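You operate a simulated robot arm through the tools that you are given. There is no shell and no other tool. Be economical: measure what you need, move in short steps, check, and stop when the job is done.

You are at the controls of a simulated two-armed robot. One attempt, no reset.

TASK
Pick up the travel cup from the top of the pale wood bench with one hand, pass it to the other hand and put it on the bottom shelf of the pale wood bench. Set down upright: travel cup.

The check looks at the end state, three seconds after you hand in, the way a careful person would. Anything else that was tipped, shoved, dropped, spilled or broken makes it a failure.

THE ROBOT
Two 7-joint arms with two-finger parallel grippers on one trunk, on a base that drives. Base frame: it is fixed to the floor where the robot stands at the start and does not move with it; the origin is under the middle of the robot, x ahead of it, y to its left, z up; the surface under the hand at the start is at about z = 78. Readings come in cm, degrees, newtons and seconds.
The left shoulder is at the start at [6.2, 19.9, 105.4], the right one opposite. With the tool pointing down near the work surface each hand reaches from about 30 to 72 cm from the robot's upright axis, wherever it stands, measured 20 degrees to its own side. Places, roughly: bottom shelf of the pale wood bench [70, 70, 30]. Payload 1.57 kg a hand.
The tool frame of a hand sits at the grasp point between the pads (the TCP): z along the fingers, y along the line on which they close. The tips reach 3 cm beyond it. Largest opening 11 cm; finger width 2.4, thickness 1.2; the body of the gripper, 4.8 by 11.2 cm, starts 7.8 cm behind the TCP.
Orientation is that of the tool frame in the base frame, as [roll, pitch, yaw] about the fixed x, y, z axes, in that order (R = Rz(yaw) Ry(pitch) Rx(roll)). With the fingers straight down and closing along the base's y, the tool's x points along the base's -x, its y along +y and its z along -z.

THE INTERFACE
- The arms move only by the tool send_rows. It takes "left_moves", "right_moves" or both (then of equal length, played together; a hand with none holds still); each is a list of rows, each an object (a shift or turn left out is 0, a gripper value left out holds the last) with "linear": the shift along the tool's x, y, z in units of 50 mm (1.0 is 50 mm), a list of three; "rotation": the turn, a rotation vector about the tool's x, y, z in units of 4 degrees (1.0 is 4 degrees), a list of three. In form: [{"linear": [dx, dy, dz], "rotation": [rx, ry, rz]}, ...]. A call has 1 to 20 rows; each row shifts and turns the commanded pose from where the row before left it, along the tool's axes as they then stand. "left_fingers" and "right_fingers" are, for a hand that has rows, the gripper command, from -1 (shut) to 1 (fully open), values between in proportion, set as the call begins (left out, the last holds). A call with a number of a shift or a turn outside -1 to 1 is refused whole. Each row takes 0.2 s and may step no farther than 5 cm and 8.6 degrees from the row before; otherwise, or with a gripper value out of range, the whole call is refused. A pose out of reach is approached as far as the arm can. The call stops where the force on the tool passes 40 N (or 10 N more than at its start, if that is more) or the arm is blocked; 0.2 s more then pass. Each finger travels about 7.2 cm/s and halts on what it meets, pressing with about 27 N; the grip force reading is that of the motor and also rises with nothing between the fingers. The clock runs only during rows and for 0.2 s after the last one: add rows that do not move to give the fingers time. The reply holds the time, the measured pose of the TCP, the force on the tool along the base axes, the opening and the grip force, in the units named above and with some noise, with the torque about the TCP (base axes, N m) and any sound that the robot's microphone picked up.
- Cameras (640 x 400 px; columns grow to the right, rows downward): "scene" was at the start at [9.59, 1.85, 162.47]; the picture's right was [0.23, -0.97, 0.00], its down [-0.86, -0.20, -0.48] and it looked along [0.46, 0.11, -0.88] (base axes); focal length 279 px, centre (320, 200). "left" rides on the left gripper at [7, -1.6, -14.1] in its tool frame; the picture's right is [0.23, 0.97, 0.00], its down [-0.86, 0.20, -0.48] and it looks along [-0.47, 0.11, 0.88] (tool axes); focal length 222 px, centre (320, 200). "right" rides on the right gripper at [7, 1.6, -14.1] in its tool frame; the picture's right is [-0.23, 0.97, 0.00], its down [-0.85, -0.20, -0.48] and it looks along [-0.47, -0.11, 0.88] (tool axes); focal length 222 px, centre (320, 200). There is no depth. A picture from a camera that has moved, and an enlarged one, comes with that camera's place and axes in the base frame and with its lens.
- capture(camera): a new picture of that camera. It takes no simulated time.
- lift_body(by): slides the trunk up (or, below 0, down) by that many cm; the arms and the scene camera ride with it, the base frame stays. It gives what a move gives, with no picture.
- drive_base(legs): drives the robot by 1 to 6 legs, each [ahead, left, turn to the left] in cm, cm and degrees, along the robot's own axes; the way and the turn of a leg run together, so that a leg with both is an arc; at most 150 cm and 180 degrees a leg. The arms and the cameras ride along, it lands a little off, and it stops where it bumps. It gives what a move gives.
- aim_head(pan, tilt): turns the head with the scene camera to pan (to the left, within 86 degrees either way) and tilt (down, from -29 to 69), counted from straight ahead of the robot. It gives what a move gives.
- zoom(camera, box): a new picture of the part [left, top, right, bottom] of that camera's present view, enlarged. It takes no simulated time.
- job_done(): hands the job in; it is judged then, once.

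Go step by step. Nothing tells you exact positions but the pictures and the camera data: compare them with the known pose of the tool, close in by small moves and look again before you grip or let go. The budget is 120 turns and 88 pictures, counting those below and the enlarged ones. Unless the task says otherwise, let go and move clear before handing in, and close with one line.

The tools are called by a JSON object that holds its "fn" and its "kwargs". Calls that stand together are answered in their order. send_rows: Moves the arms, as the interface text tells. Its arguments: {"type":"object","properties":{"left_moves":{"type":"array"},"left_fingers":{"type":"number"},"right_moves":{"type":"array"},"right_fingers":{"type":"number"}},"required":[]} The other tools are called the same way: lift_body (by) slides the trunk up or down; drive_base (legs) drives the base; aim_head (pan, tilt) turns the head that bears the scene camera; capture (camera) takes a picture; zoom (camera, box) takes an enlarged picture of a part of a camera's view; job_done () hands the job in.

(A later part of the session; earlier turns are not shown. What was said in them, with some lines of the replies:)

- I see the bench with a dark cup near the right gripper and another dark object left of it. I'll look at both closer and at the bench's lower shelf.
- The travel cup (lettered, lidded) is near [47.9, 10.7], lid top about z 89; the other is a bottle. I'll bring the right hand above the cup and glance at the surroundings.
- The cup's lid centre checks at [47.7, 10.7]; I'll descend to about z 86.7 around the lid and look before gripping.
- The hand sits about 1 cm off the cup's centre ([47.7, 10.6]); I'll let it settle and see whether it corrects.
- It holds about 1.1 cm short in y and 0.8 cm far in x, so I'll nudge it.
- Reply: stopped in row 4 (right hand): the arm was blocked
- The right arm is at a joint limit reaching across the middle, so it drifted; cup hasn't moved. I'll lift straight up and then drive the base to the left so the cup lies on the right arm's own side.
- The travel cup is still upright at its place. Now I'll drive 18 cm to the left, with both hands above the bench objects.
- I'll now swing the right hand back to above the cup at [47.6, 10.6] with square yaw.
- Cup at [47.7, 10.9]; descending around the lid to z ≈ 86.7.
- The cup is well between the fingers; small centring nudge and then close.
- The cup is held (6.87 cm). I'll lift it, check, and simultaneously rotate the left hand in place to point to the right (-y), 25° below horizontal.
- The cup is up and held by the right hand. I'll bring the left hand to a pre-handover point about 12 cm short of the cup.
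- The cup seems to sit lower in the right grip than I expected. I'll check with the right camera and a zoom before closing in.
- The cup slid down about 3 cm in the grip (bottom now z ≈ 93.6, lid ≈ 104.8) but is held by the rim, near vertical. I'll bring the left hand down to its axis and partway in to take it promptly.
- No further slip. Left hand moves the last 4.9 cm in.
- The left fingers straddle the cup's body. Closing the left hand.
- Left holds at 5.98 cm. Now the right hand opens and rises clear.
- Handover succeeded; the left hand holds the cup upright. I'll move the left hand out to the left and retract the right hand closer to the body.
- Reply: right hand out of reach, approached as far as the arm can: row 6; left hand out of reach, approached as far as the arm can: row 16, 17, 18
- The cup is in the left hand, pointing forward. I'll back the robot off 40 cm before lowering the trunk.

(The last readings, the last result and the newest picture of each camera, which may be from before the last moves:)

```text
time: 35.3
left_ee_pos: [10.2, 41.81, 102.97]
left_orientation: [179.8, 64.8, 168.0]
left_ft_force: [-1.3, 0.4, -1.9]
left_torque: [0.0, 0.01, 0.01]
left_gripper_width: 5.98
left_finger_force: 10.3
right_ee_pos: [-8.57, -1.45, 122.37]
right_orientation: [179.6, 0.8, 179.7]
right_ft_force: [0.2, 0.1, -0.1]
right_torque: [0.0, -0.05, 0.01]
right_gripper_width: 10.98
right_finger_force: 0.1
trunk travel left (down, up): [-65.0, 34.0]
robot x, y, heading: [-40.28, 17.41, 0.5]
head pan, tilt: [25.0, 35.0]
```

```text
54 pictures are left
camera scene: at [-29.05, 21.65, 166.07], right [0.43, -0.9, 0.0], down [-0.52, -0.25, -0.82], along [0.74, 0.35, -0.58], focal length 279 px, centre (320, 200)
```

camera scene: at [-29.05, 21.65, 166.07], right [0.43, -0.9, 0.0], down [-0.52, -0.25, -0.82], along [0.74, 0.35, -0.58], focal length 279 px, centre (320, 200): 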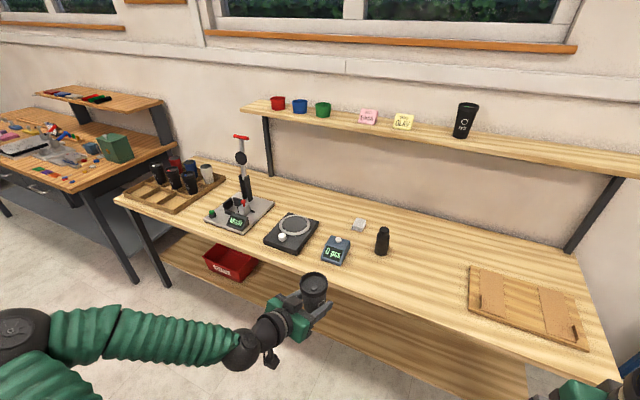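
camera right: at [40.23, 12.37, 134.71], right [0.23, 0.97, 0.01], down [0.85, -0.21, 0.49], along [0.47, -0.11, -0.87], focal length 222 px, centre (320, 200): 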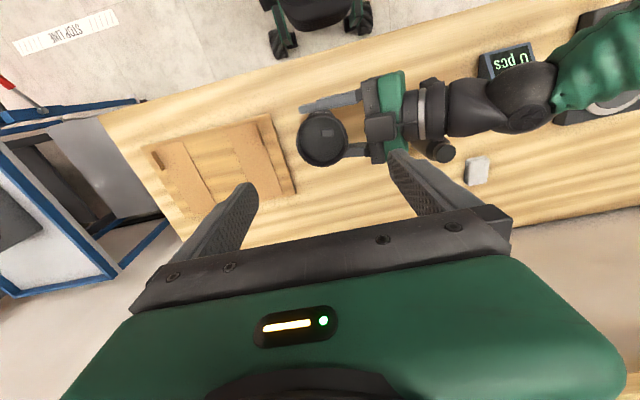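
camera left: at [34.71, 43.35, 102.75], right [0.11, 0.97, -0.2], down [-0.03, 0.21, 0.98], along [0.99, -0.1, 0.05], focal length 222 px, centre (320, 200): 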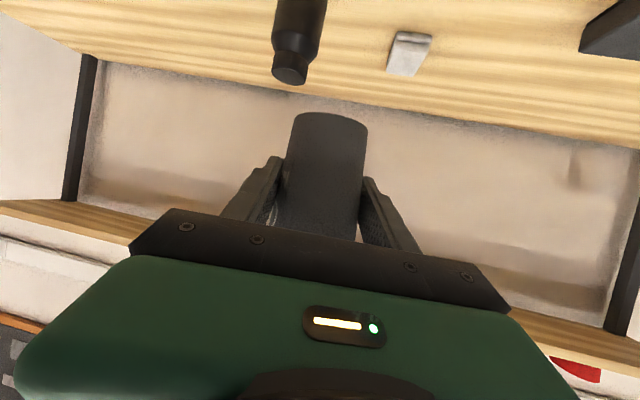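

The bottom shelf is visible with a red bin at its left end and open space to the right of it. I'll lower the trunk by 40 cm and look.

{"fn": "lift_body", "kwargs": {"by": -40}}

{"fn": "aim_head", "kwargs": {"pan": 20, "tilt": 35}}

{"fn": "capture", "kwargs": {"camera": "scene"}}

{"fn": "capture", "kwargs": {"camera": "left"}}

```text
time: 39.1
left_ee_pos: [10.28, 41.79, 62.86]
left_orientation: [179.7, 64.9, 168.1]
left_ft_force: [-0.7, -0.8, -2.9]
left_torque: [-0.04, 0.02, -0.03]
left_gripper_width: 5.97
left_finger_force: 10.1
right_ee_pos: [-8.44, -1.55, 82.12]
right_orientation: [179.6, 0.6, 179.7]
right_ft_force: [0.6, 1.1, 0.7]
right_torque: [-0.02, 0.03, 0.0]
right_gripper_width: 11.0
right_finger_force: 0.0
trunk travel left (down, up): [-25.0, 74.0]
robot x, y, heading: [-39.98, 17.61, 0.3]
head pan, tilt: [25.0, 35.0]
```

```text
time: 39.8
left_ee_pos: [10.27, 41.75, 62.91]
left_orientation: [179.8, 64.9, 168.1]
left_ft_force: [0.3, -0.7, -1.7]
left_torque: [0.0, 0.06, -0.04]
left_gripper_width: 5.98
left_finger_force: 10.0
right_ee_pos: [-8.58, -1.52, 82.18]
right_orientation: [179.6, 0.7, 179.8]
right_ft_force: [0.2, -0.7, 0.4]
right_torque: [0.02, 0.01, -0.02]
right_gripper_width: 11.01
right_finger_force: 0.1
trunk travel left (down, up): [-25.0, 74.0]
robot x, y, heading: [-40.32, 17.92, 0.4]
head pan, tilt: [20.0, 35.0]
```

```text
53 pictures are left
camera scene: at [-28.73, 20.88, 126.07], right [0.35, -0.94, 0.0], down [-0.54, -0.2, -0.82], along [0.77, 0.28, -0.57], focal length 279 px, centre (320, 200)
```

scene: 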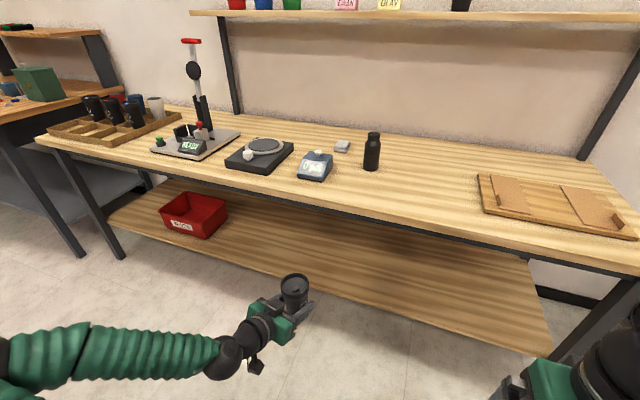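

```text
52 pictures are left
camera left: at [-5.6, 43.28, 62.76], right [0.1, 0.97, -0.2], down [-0.03, 0.21, 0.98], along [0.99, -0.09, 0.05], focal length 222 px, centre (320, 200)
```

left: 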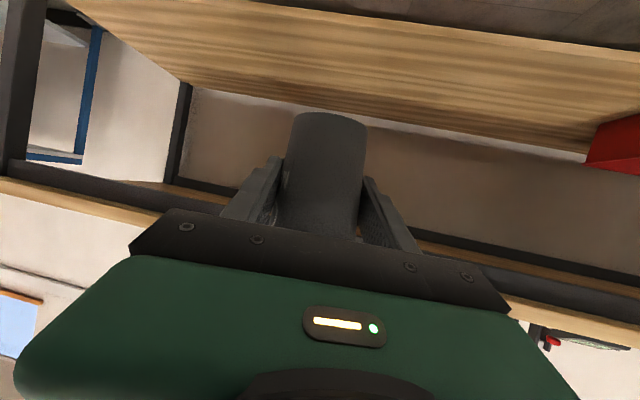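

The shelf's front edge is near x ≈ 41–43, top ≈ z 28–30, with open room at y ≈ 40–90. First I tuck the right hand back and outwards so it won't meet the bench edge, then lower 14 cm and shift left.

{"fn": "send_rows", "kwargs": {"right_moves": [{"linear": [0.43, -0.86, 0]}, {"linear": [0.43, -0.86, 0]}, {"linear": [0.43, -0.86, 0]}, {"linear": [0.43, -0.86, 0]}, {"linear": [0.43, -0.86, 0]}, {"linear": [0.43, -0.86, 0]}, {"linear": [0, 0, 0]}]}}

{"fn": "lift_body", "kwargs": {"by": -14}}

{"fn": "drive_base", "kwargs": {"legs": [[0, 18, 0]]}}

{"fn": "aim_head", "kwargs": {"pan": 15, "tilt": 45}}

{"fn": "capture", "kwargs": {"camera": "scene"}}

{"fn": "capture", "kwargs": {"camera": "left"}}

```text
time: 41.4
left_ee_pos: [10.2, 41.68, 62.91]
left_orientation: [179.6, 65.0, 168.0]
left_ft_force: [0.0, 0.5, -1.8]
left_torque: [0.03, 0.02, 0.02]
left_gripper_width: 5.96
left_finger_force: 10.2
right_ee_pos: [-17.17, -24.35, 77.92]
right_orientation: [179.6, 0.6, 179.8]
right_ft_force: [-0.3, -0.1, 0.2]
right_torque: [-0.02, 0.01, -0.02]
right_gripper_width: 11.01
right_finger_force: 0.1
right hand out of reach, approached as far as the arm can: row 1, 2, 3
trunk travel left (down, up): [-25.0, 74.0]
robot x, y, heading: [-40.37, 17.58, 0.3]
head pan, tilt: [20.0, 35.0]
```

```text
time: 43.0
left_ee_pos: [10.2, 41.72, 48.92]
left_orientation: [179.7, 64.9, 168.1]
left_ft_force: [-0.8, -0.7, -2.0]
left_torque: [-0.01, 0.0, 0.0]
left_gripper_width: 5.98
left_finger_force: 10.1
right_ee_pos: [-17.03, -24.54, 63.91]
right_orientation: [179.5, 0.6, 179.8]
right_ft_force: [-0.7, 0.1, -1.0]
right_torque: [-0.01, 0.01, 0.0]
right_gripper_width: 11.01
right_finger_force: 0.1
trunk travel left (down, up): [-11.0, 88.0]
robot x, y, heading: [-40.39, 17.37, 0.1]
head pan, tilt: [20.0, 35.0]
```

```text
time: 44.6
left_ee_pos: [10.08, 59.83, 49.02]
left_orientation: [179.3, 64.9, 167.5]
left_ft_force: [0.0, -0.2, -2.1]
left_torque: [0.03, -0.01, 0.01]
left_gripper_width: 5.97
left_finger_force: 9.7
right_ee_pos: [-17.36, -6.37, 63.78]
right_orientation: [179.5, 0.6, 179.7]
right_ft_force: [-0.3, 0.2, 0.1]
right_torque: [-0.03, 0.0, 0.03]
right_gripper_width: 10.98
right_finger_force: 0.1
trunk travel left (down, up): [-11.0, 88.0]
robot x, y, heading: [-40.15, 36.29, 0.2]
head pan, tilt: [20.0, 35.0]
```

```text
time: 45.3
left_ee_pos: [10.04, 60.0, 48.9]
left_orientation: [179.8, 64.9, 168.1]
left_ft_force: [-0.9, 0.3, -1.5]
left_torque: [-0.01, 0.0, 0.0]
left_gripper_width: 6.0
left_finger_force: 10.1
right_ee_pos: [-17.19, -6.16, 63.92]
right_orientation: [179.7, 0.6, 179.8]
right_ft_force: [1.1, 0.2, -0.3]
right_torque: [-0.02, -0.01, 0.02]
right_gripper_width: 11.02
right_finger_force: 0.0
trunk travel left (down, up): [-11.0, 88.0]
robot x, y, heading: [-40.81, 36.02, 0.5]
head pan, tilt: [15.0, 45.0]
```

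```text
51 pictures are left
camera scene: at [-29.26, 38.33, 110.59], right [0.26, -0.96, 0.0], down [-0.68, -0.19, -0.71], along [0.68, 0.18, -0.71], focal length 279 px, centre (320, 200)
```

scene: 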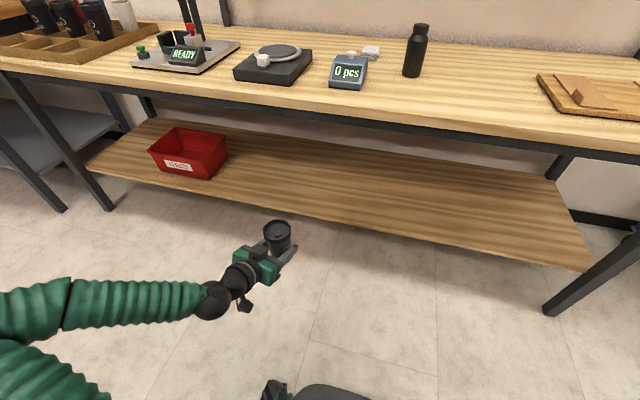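

```text
50 pictures are left
camera left: at [-5.67, 61.58, 48.74], right [0.1, 0.97, -0.2], down [-0.03, 0.21, 0.98], along [0.99, -0.1, 0.05], focal length 222 px, centre (320, 200)
```

left: 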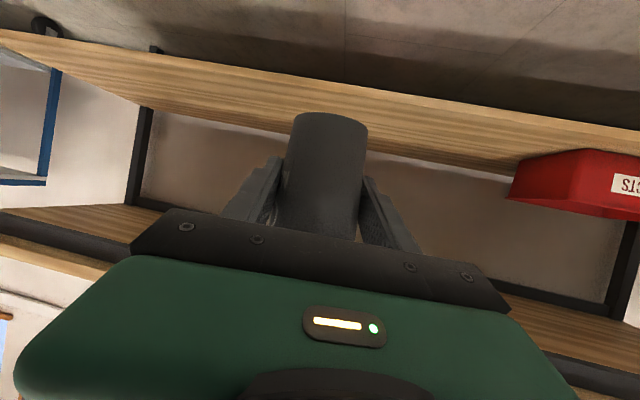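

Triangulated shelf edge at x ≈ 38, top z ≈ 30; the way is clear. I'll drive forward 30 cm, then check.

{"fn": "drive_base", "kwargs": {"legs": [[30, 0, 0]]}}

{"fn": "capture", "kwargs": {"camera": "scene"}}

{"fn": "capture", "kwargs": {"camera": "left"}}

```text
time: 47.3
left_ee_pos: [39.96, 59.93, 48.96]
left_orientation: [179.7, 64.9, 167.9]
left_ft_force: [0.2, 0.1, -2.3]
left_torque: [0.0, 0.01, -0.02]
left_gripper_width: 5.97
left_finger_force: 9.6
right_ee_pos: [12.33, -6.13, 63.84]
right_orientation: [179.7, 0.6, 179.6]
right_ft_force: [0.3, -0.5, -0.8]
right_torque: [-0.01, 0.0, -0.01]
right_gripper_width: 10.98
right_finger_force: 0.1
trunk travel left (down, up): [-11.0, 88.0]
robot x, y, heading: [-10.4, 35.82, -0.0]
head pan, tilt: [15.0, 45.0]
```

```text
49 pictures are left
camera scene: at [0.41, 38.29, 110.59], right [0.26, -0.97, 0.0], down [-0.68, -0.18, -0.71], along [0.68, 0.18, -0.71], focal length 279 px, centre (320, 200)
```

scene: 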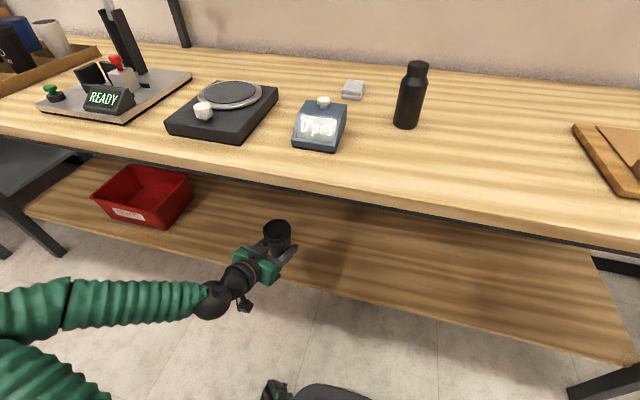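

```text
48 pictures are left
camera left: at [24.03, 61.56, 48.76], right [0.11, 0.97, -0.2], down [-0.03, 0.21, 0.98], along [0.99, -0.1, 0.05], focal length 222 px, centre (320, 200)
```

left: 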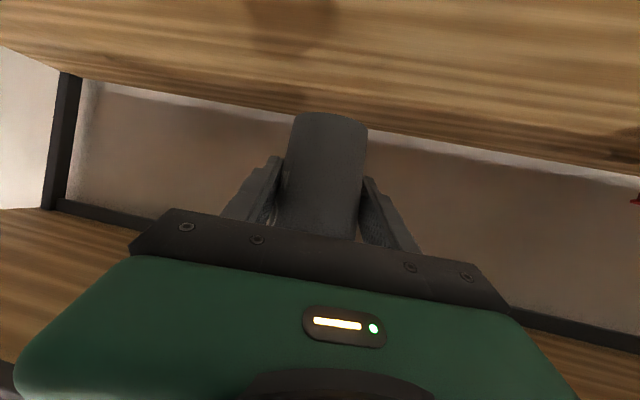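

Shelf edge confirmed near x ≈ 39–40, the hand is above it and clear of the bench top. Forward 13 cm more, then trunk down 9 cm.

{"fn": "drive_base", "kwargs": {"legs": [[13, 0, 0]]}}

{"fn": "lift_body", "kwargs": {"by": -9}}

{"fn": "capture", "kwargs": {"camera": "scene"}}

{"fn": "capture", "kwargs": {"camera": "left"}}

```text
time: 48.6
left_ee_pos: [52.92, 59.86, 48.95]
left_orientation: [179.7, 64.9, 167.8]
left_ft_force: [0.3, -0.5, -2.2]
left_torque: [-0.03, -0.01, -0.01]
left_gripper_width: 5.97
left_finger_force: 10.5
right_ee_pos: [25.38, -5.95, 63.92]
right_orientation: [179.5, 0.6, 179.6]
right_ft_force: [-0.4, 0.4, 0.5]
right_torque: [0.03, 0.03, 0.01]
right_gripper_width: 11.01
right_finger_force: 0.1
trunk travel left (down, up): [-11.0, 88.0]
robot x, y, heading: [2.5, 36.23, 0.3]
head pan, tilt: [15.0, 45.0]
```

```text
time: 49.9
left_ee_pos: [52.8, 59.86, 39.9]
left_orientation: [179.6, 64.8, 167.9]
left_ft_force: [0.2, 0.5, -1.7]
left_torque: [0.01, 0.01, 0.02]
left_gripper_width: 5.98
left_finger_force: 10.0
right_ee_pos: [25.33, -6.14, 54.82]
right_orientation: [179.6, 0.7, 179.6]
right_ft_force: [-0.4, 0.4, 0.0]
right_torque: [-0.02, 0.0, 0.02]
right_gripper_width: 10.98
right_finger_force: 0.0
trunk travel left (down, up): [-2.0, 97.0]
robot x, y, heading: [2.36, 35.79, 0.2]
head pan, tilt: [15.0, 45.0]
```

```text
47 pictures are left
camera scene: at [13.47, 38.31, 101.6], right [0.26, -0.97, 0.0], down [-0.68, -0.18, -0.71], along [0.68, 0.18, -0.71], focal length 279 px, centre (320, 200)
```

scene: 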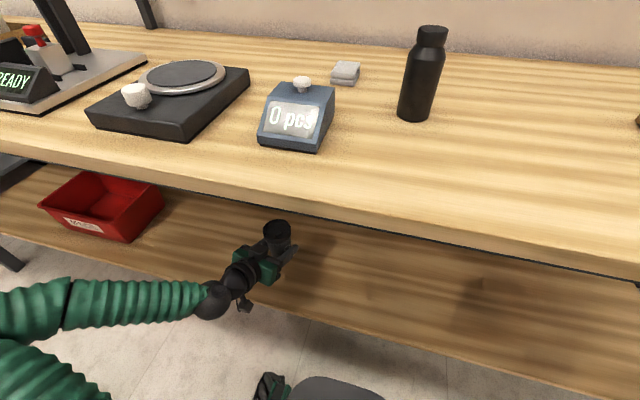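

```text
46 pictures are left
camera left: at [37.11, 61.59, 39.77], right [0.11, 0.97, -0.2], down [-0.03, 0.21, 0.98], along [0.99, -0.1, 0.05], focal length 222 px, centre (320, 200)
```

left: 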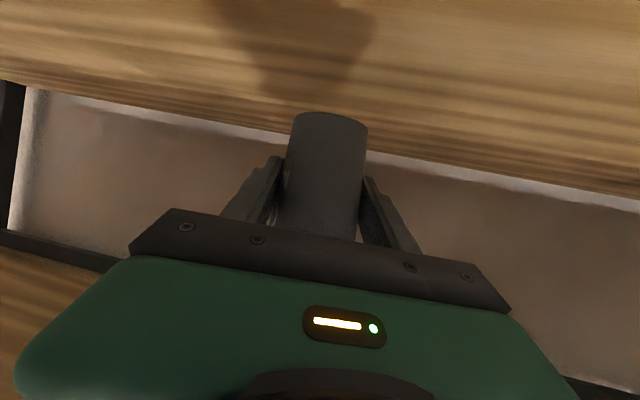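

Cup bottom is about 5 cm above the shelf. Lowering 3 cm with the arm, straight down.

{"fn": "send_rows", "kwargs": {"left_moves": [{"linear": [0.181, 0, 0.085]}, {"linear": [0.181, 0, 0.085]}, {"linear": [0.181, 0, 0.085]}, {"linear": [0, 0, 0]}]}}

{"fn": "capture", "kwargs": {"camera": "left"}}

{"fn": "zoom", "kwargs": {"camera": "scene", "box": [190, 200, 350, 300]}}

```text
time: 50.9
left_ee_pos: [52.93, 59.94, 36.93]
left_orientation: [179.9, 64.9, 167.8]
left_ft_force: [0.7, 0.3, -1.6]
left_torque: [0.02, 0.01, 0.02]
left_gripper_width: 5.99
left_finger_force: 10.0
right_ee_pos: [25.33, -6.12, 54.93]
right_orientation: [179.6, 0.5, 179.7]
right_ft_force: [0.1, -0.1, 0.4]
right_torque: [0.0, -0.02, -0.02]
right_gripper_width: 11.0
right_finger_force: 0.1
trunk travel left (down, up): [-2.0, 97.0]
robot x, y, heading: [2.72, 35.78, -0.0]
head pan, tilt: [15.0, 45.0]
```

```text
45 pictures are left
camera left: at [37.07, 61.54, 36.69], right [0.11, 0.97, -0.2], down [-0.03, 0.21, 0.98], along [0.99, -0.1, 0.05], focal length 222 px, centre (320, 200)
```

left: 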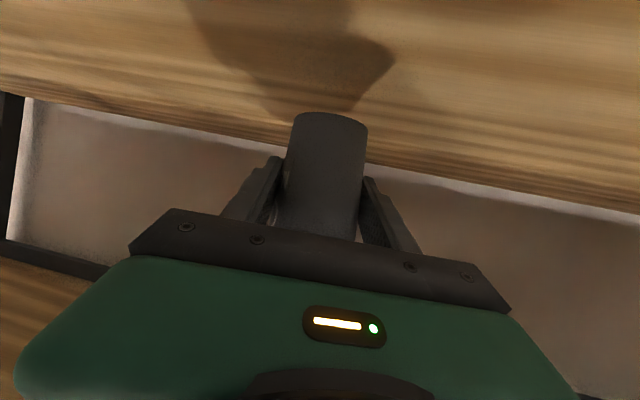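

```text
4.00 times, centred on (270, 250) of scene
camera zoom: at [13.48, 38.32, 101.59], right [0.26, -0.97, 0.0], down [-0.68, -0.18, -0.71], along [0.68, 0.18, -0.71], focal length 1116 px, centre (520, 0)
```

zoom: 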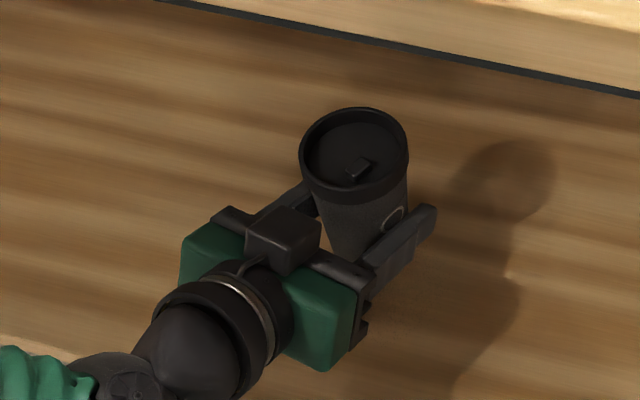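

Still about 2 cm above. Lowering in small steps, watching the force.

{"fn": "send_rows", "kwargs": {"left_moves": [{"linear": [0.09, 0, 0.042]}, {"linear": [0.09, 0, 0.042]}, {"linear": [0, 0, 0]}]}}

{"fn": "send_rows", "kwargs": {"left_moves": [{"linear": [0.09, 0, 0.042]}, {"linear": [0, 0, 0]}]}}

{"fn": "capture", "kwargs": {"camera": "left"}}

```text
time: 51.6
left_ee_pos: [52.87, 59.89, 36.02]
left_orientation: [179.6, 64.9, 168.0]
left_ft_force: [-0.1, -0.1, -2.1]
left_torque: [0.01, -0.01, 0.0]
left_gripper_width: 5.97
left_finger_force: 9.9
right_ee_pos: [25.32, -6.06, 54.9]
right_orientation: [179.6, 0.6, 179.7]
right_ft_force: [-0.3, -1.0, -0.3]
right_torque: [-0.02, 0.0, 0.01]
right_gripper_width: 11.01
right_finger_force: 0.1
trunk travel left (down, up): [-2.0, 97.0]
robot x, y, heading: [2.7, 36.23, 0.2]
head pan, tilt: [15.0, 45.0]
```

```text
time: 52.2
left_ee_pos: [52.85, 59.92, 35.37]
left_orientation: [179.7, 64.9, 167.7]
left_ft_force: [1.2, -0.9, -1.0]
left_torque: [-0.02, 0.02, -0.01]
left_gripper_width: 5.99
left_finger_force: 10.2
right_ee_pos: [25.34, -6.18, 54.87]
right_orientation: [179.6, 0.7, 179.6]
right_ft_force: [0.2, -0.3, -0.5]
right_torque: [0.02, -0.03, 0.01]
right_gripper_width: 10.98
right_finger_force: 0.1
trunk travel left (down, up): [-2.0, 97.0]
robot x, y, heading: [2.12, 35.73, 0.3]
head pan, tilt: [15.0, 45.0]
```

```text
43 pictures are left
camera left: at [37.11, 61.53, 35.26], right [0.11, 0.97, -0.2], down [-0.03, 0.21, 0.98], along [0.99, -0.1, 0.05], focal length 222 px, centre (320, 200)
```

left: 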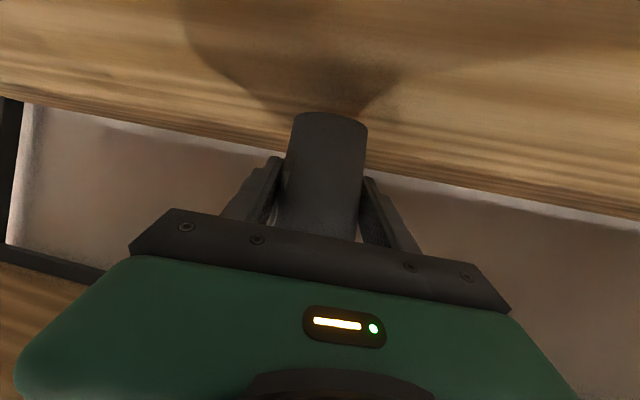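

The shadow is closing on the base; continue in small steps.

{"fn": "send_rows", "kwargs": {"left_moves": [{"linear": [0.072, 0, 0.034]}, {"linear": [0, 0, 0]}]}}

{"fn": "send_rows", "kwargs": {"left_moves": [{"linear": [0.054, 0, 0.025]}, {"linear": [0, 0, 0]}]}}

{"fn": "zoom", "kwargs": {"camera": "left", "box": [200, 50, 460, 212]}}

```text
time: 52.9
left_ee_pos: [52.99, 59.98, 35.11]
left_orientation: [179.8, 64.9, 167.9]
left_ft_force: [0.1, 0.4, -1.5]
left_torque: [0.0, 0.03, -0.04]
left_gripper_width: 5.99
left_finger_force: 9.9
right_ee_pos: [25.53, -6.21, 54.85]
right_orientation: [179.6, 0.6, 179.7]
right_ft_force: [-0.2, 0.1, -0.9]
right_torque: [0.0, -0.01, 0.02]
right_gripper_width: 11.03
right_finger_force: 0.1
trunk travel left (down, up): [-2.0, 97.0]
robot x, y, heading: [2.51, 36.1, -0.1]
head pan, tilt: [15.0, 45.0]
```

```text
time: 53.5
left_ee_pos: [52.88, 60.05, 34.75]
left_orientation: [179.7, 65.0, 167.7]
left_ft_force: [-0.4, 0.1, -1.9]
left_torque: [0.02, 0.01, 0.0]
left_gripper_width: 5.98
left_finger_force: 10.0
right_ee_pos: [25.28, -6.13, 54.94]
right_orientation: [179.7, 0.6, 179.7]
right_ft_force: [-1.4, -0.3, 0.6]
right_torque: [0.0, 0.01, 0.0]
right_gripper_width: 11.02
right_finger_force: 0.1
trunk travel left (down, up): [-2.0, 97.0]
robot x, y, heading: [2.46, 36.44, 0.2]
head pan, tilt: [15.0, 45.0]
```

```text
2.46 times, centred on (330, 131) of left
camera zoom: at [37.09, 61.58, 34.59], right [0.11, 0.97, -0.2], down [-0.03, 0.21, 0.98], along [0.99, -0.1, 0.05], focal length 547 px, centre (295, 370)
```

zoom: 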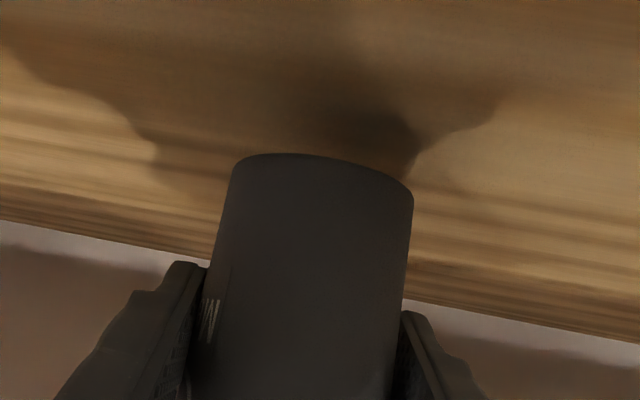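

Still hovering about 1 cm. A few more small steps.

{"fn": "send_rows", "kwargs": {"left_moves": [{"linear": [0.072, 0, 0.034]}, {"linear": [0, 0, 0]}]}}

{"fn": "send_rows", "kwargs": {"left_moves": [{"linear": [0.054, 0, 0.025]}, {"linear": [0, 0, 0]}]}}

{"fn": "zoom", "kwargs": {"camera": "left", "box": [200, 50, 460, 212]}}

```text
time: 54.0
left_ee_pos: [52.87, 59.95, 34.36]
left_orientation: [179.6, 64.9, 167.8]
left_ft_force: [0.8, -0.6, -1.4]
left_torque: [-0.04, 0.01, 0.0]
left_gripper_width: 5.95
left_finger_force: 10.1
right_ee_pos: [25.31, -6.08, 55.02]
right_orientation: [179.6, 0.6, 179.5]
right_ft_force: [0.3, -0.2, -0.2]
right_torque: [0.01, -0.01, -0.01]
right_gripper_width: 11.01
right_finger_force: 0.2
trunk travel left (down, up): [-2.0, 97.0]
robot x, y, heading: [2.2, 36.17, 0.1]
head pan, tilt: [15.0, 45.0]
```

```text
time: 54.6
left_ee_pos: [52.83, 59.89, 34.02]
left_orientation: [179.7, 65.0, 167.9]
left_ft_force: [0.3, -0.2, -2.4]
left_torque: [-0.02, 0.03, 0.01]
left_gripper_width: 5.97
left_finger_force: 10.0
right_ee_pos: [25.42, -6.03, 54.93]
right_orientation: [179.6, 0.6, 179.6]
right_ft_force: [-0.9, -0.2, -0.1]
right_torque: [-0.04, -0.03, -0.03]
right_gripper_width: 11.0
right_finger_force: 0.1
trunk travel left (down, up): [-2.0, 97.0]
robot x, y, heading: [2.53, 35.88, 0.1]
head pan, tilt: [15.0, 45.0]
```

```text
2.46 times, centred on (330, 131) of left
camera zoom: at [37.09, 61.57, 33.92], right [0.11, 0.97, -0.2], down [-0.03, 0.21, 0.98], along [0.99, -0.1, 0.05], focal length 547 px, centre (295, 370)
```

zoom: 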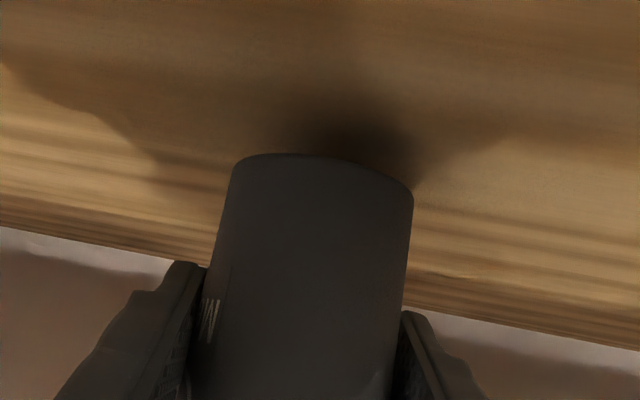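

Very near now. Two more 3 mm steps.

{"fn": "send_rows", "kwargs": {"left_moves": [{"linear": [0.054, 0, 0.025]}, {"linear": [0, 0, 0]}]}}

{"fn": "send_rows", "kwargs": {"left_moves": [{"linear": [0.045, 0, 0.021]}, {"linear": [0, 0, 0]}]}}

{"fn": "zoom", "kwargs": {"camera": "left", "box": [200, 50, 460, 212]}}

```text
time: 55.2
left_ee_pos: [52.91, 59.94, 33.75]
left_orientation: [179.7, 64.8, 167.8]
left_ft_force: [0.4, 0.0, -2.3]
left_torque: [0.0, 0.04, 0.01]
left_gripper_width: 5.98
left_finger_force: 9.8
right_ee_pos: [25.44, -6.08, 54.94]
right_orientation: [179.5, 0.6, 179.6]
right_ft_force: [-0.5, 0.0, 0.6]
right_torque: [0.0, 0.03, -0.03]
right_gripper_width: 10.98
right_finger_force: 0.1
trunk travel left (down, up): [-2.0, 97.0]
robot x, y, heading: [2.53, 35.97, 0.1]
head pan, tilt: [15.0, 45.0]
```

```text
time: 55.9
left_ee_pos: [53.02, 59.9, 33.46]
left_orientation: [179.8, 64.9, 167.9]
left_ft_force: [-0.8, 0.3, -2.6]
left_torque: [-0.02, 0.03, -0.02]
left_gripper_width: 5.96
left_finger_force: 9.9
right_ee_pos: [25.32, -6.14, 54.96]
right_orientation: [179.7, 0.5, 179.6]
right_ft_force: [-0.5, 0.3, 0.3]
right_torque: [0.01, -0.02, -0.01]
right_gripper_width: 11.02
right_finger_force: 0.1
trunk travel left (down, up): [-2.0, 97.0]
robot x, y, heading: [2.31, 36.12, 0.1]
head pan, tilt: [15.0, 45.0]
```

```text
2.46 times, centred on (330, 131) of left
camera zoom: at [37.14, 61.56, 33.4], right [0.11, 0.97, -0.2], down [-0.03, 0.21, 0.98], along [0.99, -0.1, 0.05], focal length 547 px, centre (295, 370)
```

zoom: 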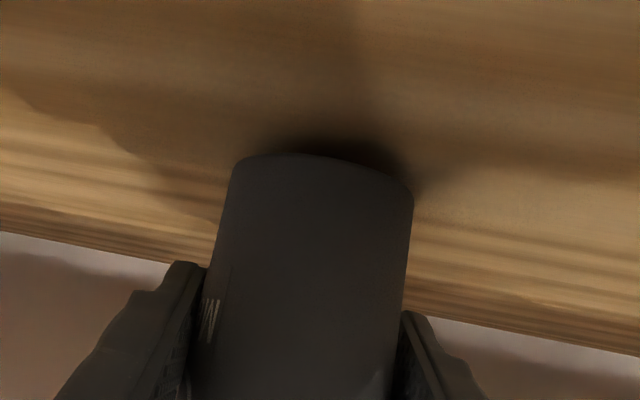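

No contact force yet. Continue.

{"fn": "send_rows", "kwargs": {"left_moves": [{"linear": [0.045, 0, 0.021]}, {"linear": [0, 0, 0]}]}}

{"fn": "send_rows", "kwargs": {"left_moves": [{"linear": [0.045, 0, 0.021]}, {"linear": [0, 0, 0]}]}}

{"fn": "zoom", "kwargs": {"camera": "left", "box": [200, 50, 460, 212]}}

```text
time: 56.5
left_ee_pos: [52.98, 59.98, 33.21]
left_orientation: [179.7, 64.9, 167.8]
left_ft_force: [-0.3, 0.1, -1.6]
left_torque: [0.01, -0.01, -0.01]
left_gripper_width: 5.95
left_finger_force: 10.2
right_ee_pos: [25.34, -6.14, 54.95]
right_orientation: [179.7, 0.6, 179.7]
right_ft_force: [0.5, 0.1, 0.8]
right_torque: [-0.01, -0.01, -0.02]
right_gripper_width: 11.03
right_finger_force: 0.0
trunk travel left (down, up): [-2.0, 97.0]
robot x, y, heading: [2.69, 36.39, -0.1]
head pan, tilt: [15.0, 45.0]
```

```text
time: 57.0
left_ee_pos: [52.92, 59.94, 33.07]
left_orientation: [179.6, 64.9, 167.8]
left_ft_force: [0.7, 0.0, -1.2]
left_torque: [-0.02, -0.01, 0.02]
left_gripper_width: 5.97
left_finger_force: 10.3
right_ee_pos: [25.32, -6.2, 54.91]
right_orientation: [179.6, 0.6, 179.6]
right_ft_force: [0.4, 0.3, -1.1]
right_torque: [0.02, -0.01, -0.02]
right_gripper_width: 10.99
right_finger_force: 0.1
trunk travel left (down, up): [-2.0, 97.0]
robot x, y, heading: [2.78, 36.38, 0.3]
head pan, tilt: [15.0, 45.0]
```

```text
2.46 times, centred on (330, 131) of left
camera zoom: at [37.08, 61.56, 32.85], right [0.11, 0.97, -0.2], down [-0.03, 0.21, 0.98], along [0.99, -0.1, 0.05], focal length 547 px, centre (295, 370)
```

zoom: 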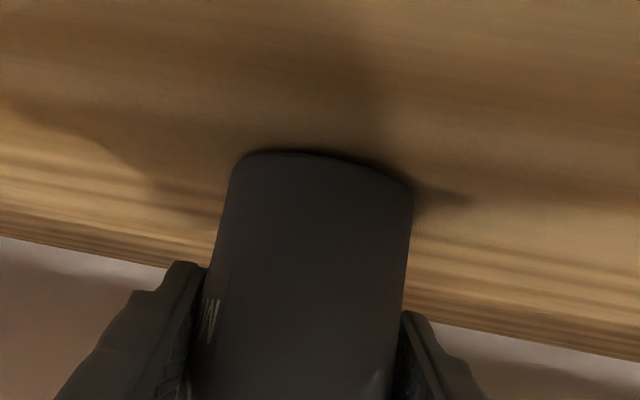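

Almost touching. One or two more 2 mm steps.

{"fn": "send_rows", "kwargs": {"left_moves": [{"linear": [0.036, 0, 0.017]}, {"linear": [0, 0, 0]}, {"linear": [0, 0, 0]}]}}

{"fn": "zoom", "kwargs": {"camera": "left", "box": [200, 50, 460, 212]}}

```text
time: 57.9
left_ee_pos: [52.8, 59.88, 32.89]
left_orientation: [179.6, 65.0, 167.8]
left_ft_force: [1.5, -2.2, 5.0]
left_torque: [0.02, -0.13, -0.05]
left_gripper_width: 5.95
left_finger_force: 9.9
right_ee_pos: [25.35, -6.11, 54.93]
right_orientation: [179.6, 0.6, 179.6]
right_ft_force: [0.3, -0.2, -0.1]
right_torque: [-0.04, -0.01, 0.0]
right_gripper_width: 11.02
right_finger_force: 0.2
trunk travel left (down, up): [-2.0, 97.0]
robot x, y, heading: [2.51, 36.41, 0.0]
head pan, tilt: [15.0, 45.0]
```

```text
2.46 times, centred on (330, 131) of left
camera zoom: at [37.05, 61.53, 32.74], right [0.11, 0.97, -0.2], down [-0.03, 0.21, 0.98], along [0.99, -0.1, 0.05], focal length 547 px, centre (295, 370)
```

zoom: 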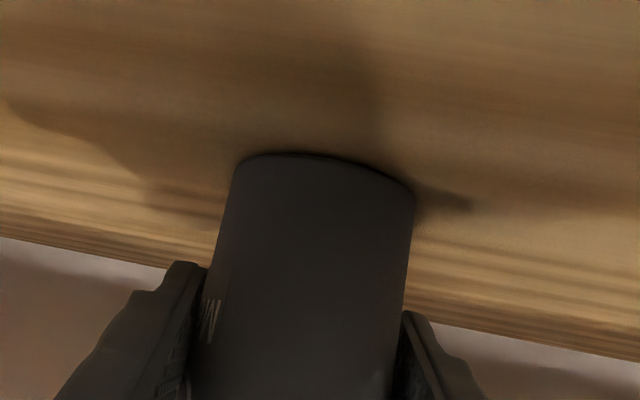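

Contact made (≈6 N up). Opening the left hand and holding still.

{"fn": "send_rows", "kwargs": {"left_moves": [{"linear": [0, 0, 0]}, {"linear": [0, 0, 0]}, {"linear": [0, 0, 0]}, {"linear": [0, 0, 0]}, {"linear": [0, 0, 0]}], "left_fingers": 1}}

{"fn": "capture", "kwargs": {"camera": "left"}}

{"fn": "zoom", "kwargs": {"camera": "scene", "box": [190, 200, 350, 300]}}

```text
time: 59.0
left_ee_pos: [52.87, 59.98, 32.86]
left_orientation: [179.7, 64.8, 167.9]
left_ft_force: [0.0, 0.4, -0.8]
left_torque: [-0.02, -0.02, 0.01]
left_gripper_width: 11.0
left_finger_force: 0.1
right_ee_pos: [25.38, -6.13, 54.84]
right_orientation: [179.6, 0.6, 179.6]
right_ft_force: [0.0, -0.1, 0.3]
right_torque: [-0.02, 0.0, 0.0]
right_gripper_width: 11.0
right_finger_force: 0.2
trunk travel left (down, up): [-2.0, 97.0]
robot x, y, heading: [2.52, 36.09, -0.0]
head pan, tilt: [15.0, 45.0]
```

```text
37 pictures are left
camera left: at [37.05, 61.57, 32.69], right [0.11, 0.97, -0.2], down [-0.03, 0.21, 0.98], along [0.99, -0.1, 0.05], focal length 222 px, centre (320, 200)
```

left: 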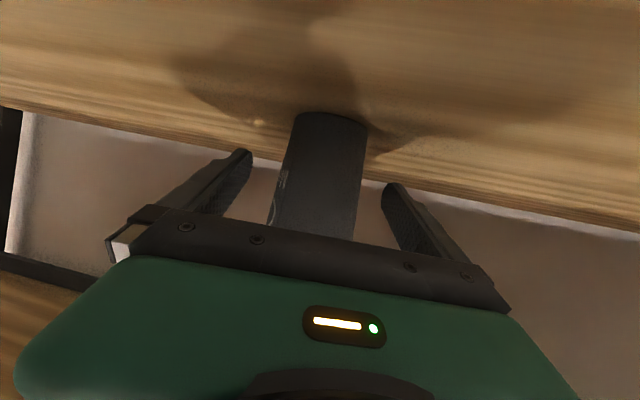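

```text
4.00 times, centred on (270, 250) of scene
camera zoom: at [13.47, 38.3, 101.59], right [0.26, -0.97, 0.0], down [-0.68, -0.18, -0.71], along [0.68, 0.18, -0.71], focal length 1116 px, centre (520, 0)
```

zoom: 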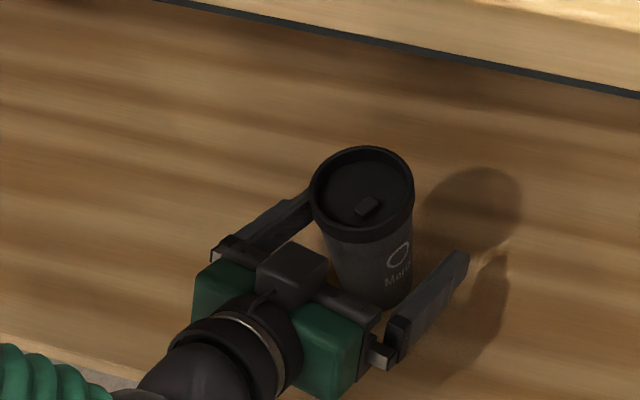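

The cup stands free on the shelf. Since the arm is folded near its limit, I'll withdraw by backing the base along the finger direction.

{"fn": "drive_base", "kwargs": {"legs": [[-19.5, 4.2, 0]]}}

{"fn": "capture", "kwargs": {"camera": "scene"}}

{"fn": "capture", "kwargs": {"camera": "left"}}

```text
time: 60.6
left_ee_pos: [33.13, 64.24, 32.85]
left_orientation: [179.7, 64.9, 167.9]
left_ft_force: [0.0, 0.2, -0.3]
left_torque: [-0.01, 0.01, -0.05]
left_gripper_width: 10.99
left_finger_force: 0.0
right_ee_pos: [5.75, -1.84, 55.03]
right_orientation: [179.6, 0.6, 179.7]
right_ft_force: [-0.4, -1.0, 0.6]
right_torque: [-0.01, -0.03, 0.0]
right_gripper_width: 11.0
right_finger_force: 0.1
trunk travel left (down, up): [-2.0, 97.0]
robot x, y, heading: [-17.4, 40.25, -0.0]
head pan, tilt: [15.0, 45.0]
```

```text
35 pictures are left
camera scene: at [-6.27, 42.45, 101.59], right [0.26, -0.96, 0.0], down [-0.68, -0.19, -0.71], along [0.68, 0.19, -0.71], focal length 279 px, centre (320, 200)
```

scene: 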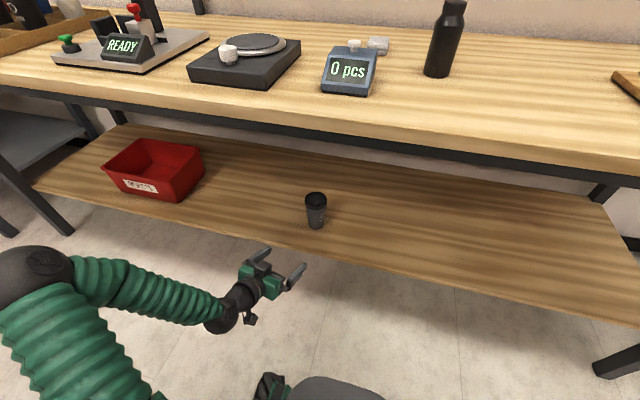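

```text
34 pictures are left
camera left: at [17.27, 65.78, 32.7], right [0.1, 0.97, -0.2], down [-0.03, 0.21, 0.98], along [0.99, -0.1, 0.05], focal length 222 px, centre (320, 200)
```

left: 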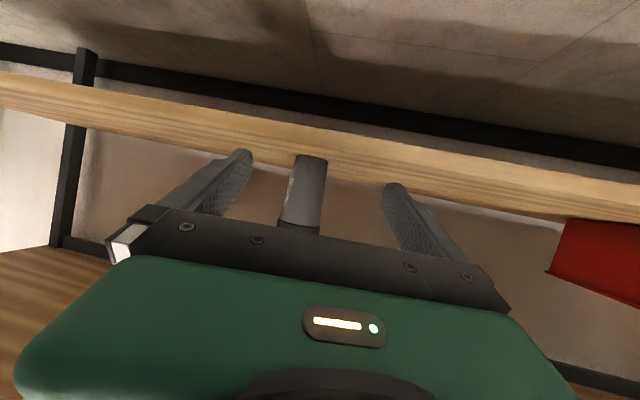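

The cup stands upright on the bottom shelf, well back from the edge. The hand is clear of it, and the bench items are still where they were. I'm handing in.

{"fn": "job_done", "kwargs": {}}

```text
The job is handed in.
```

The travel cup was picked up with the right hand and passed to the left. It now stands upright on the bottom shelf of the pale wood bench, and I saw nothing else tipped or moved.
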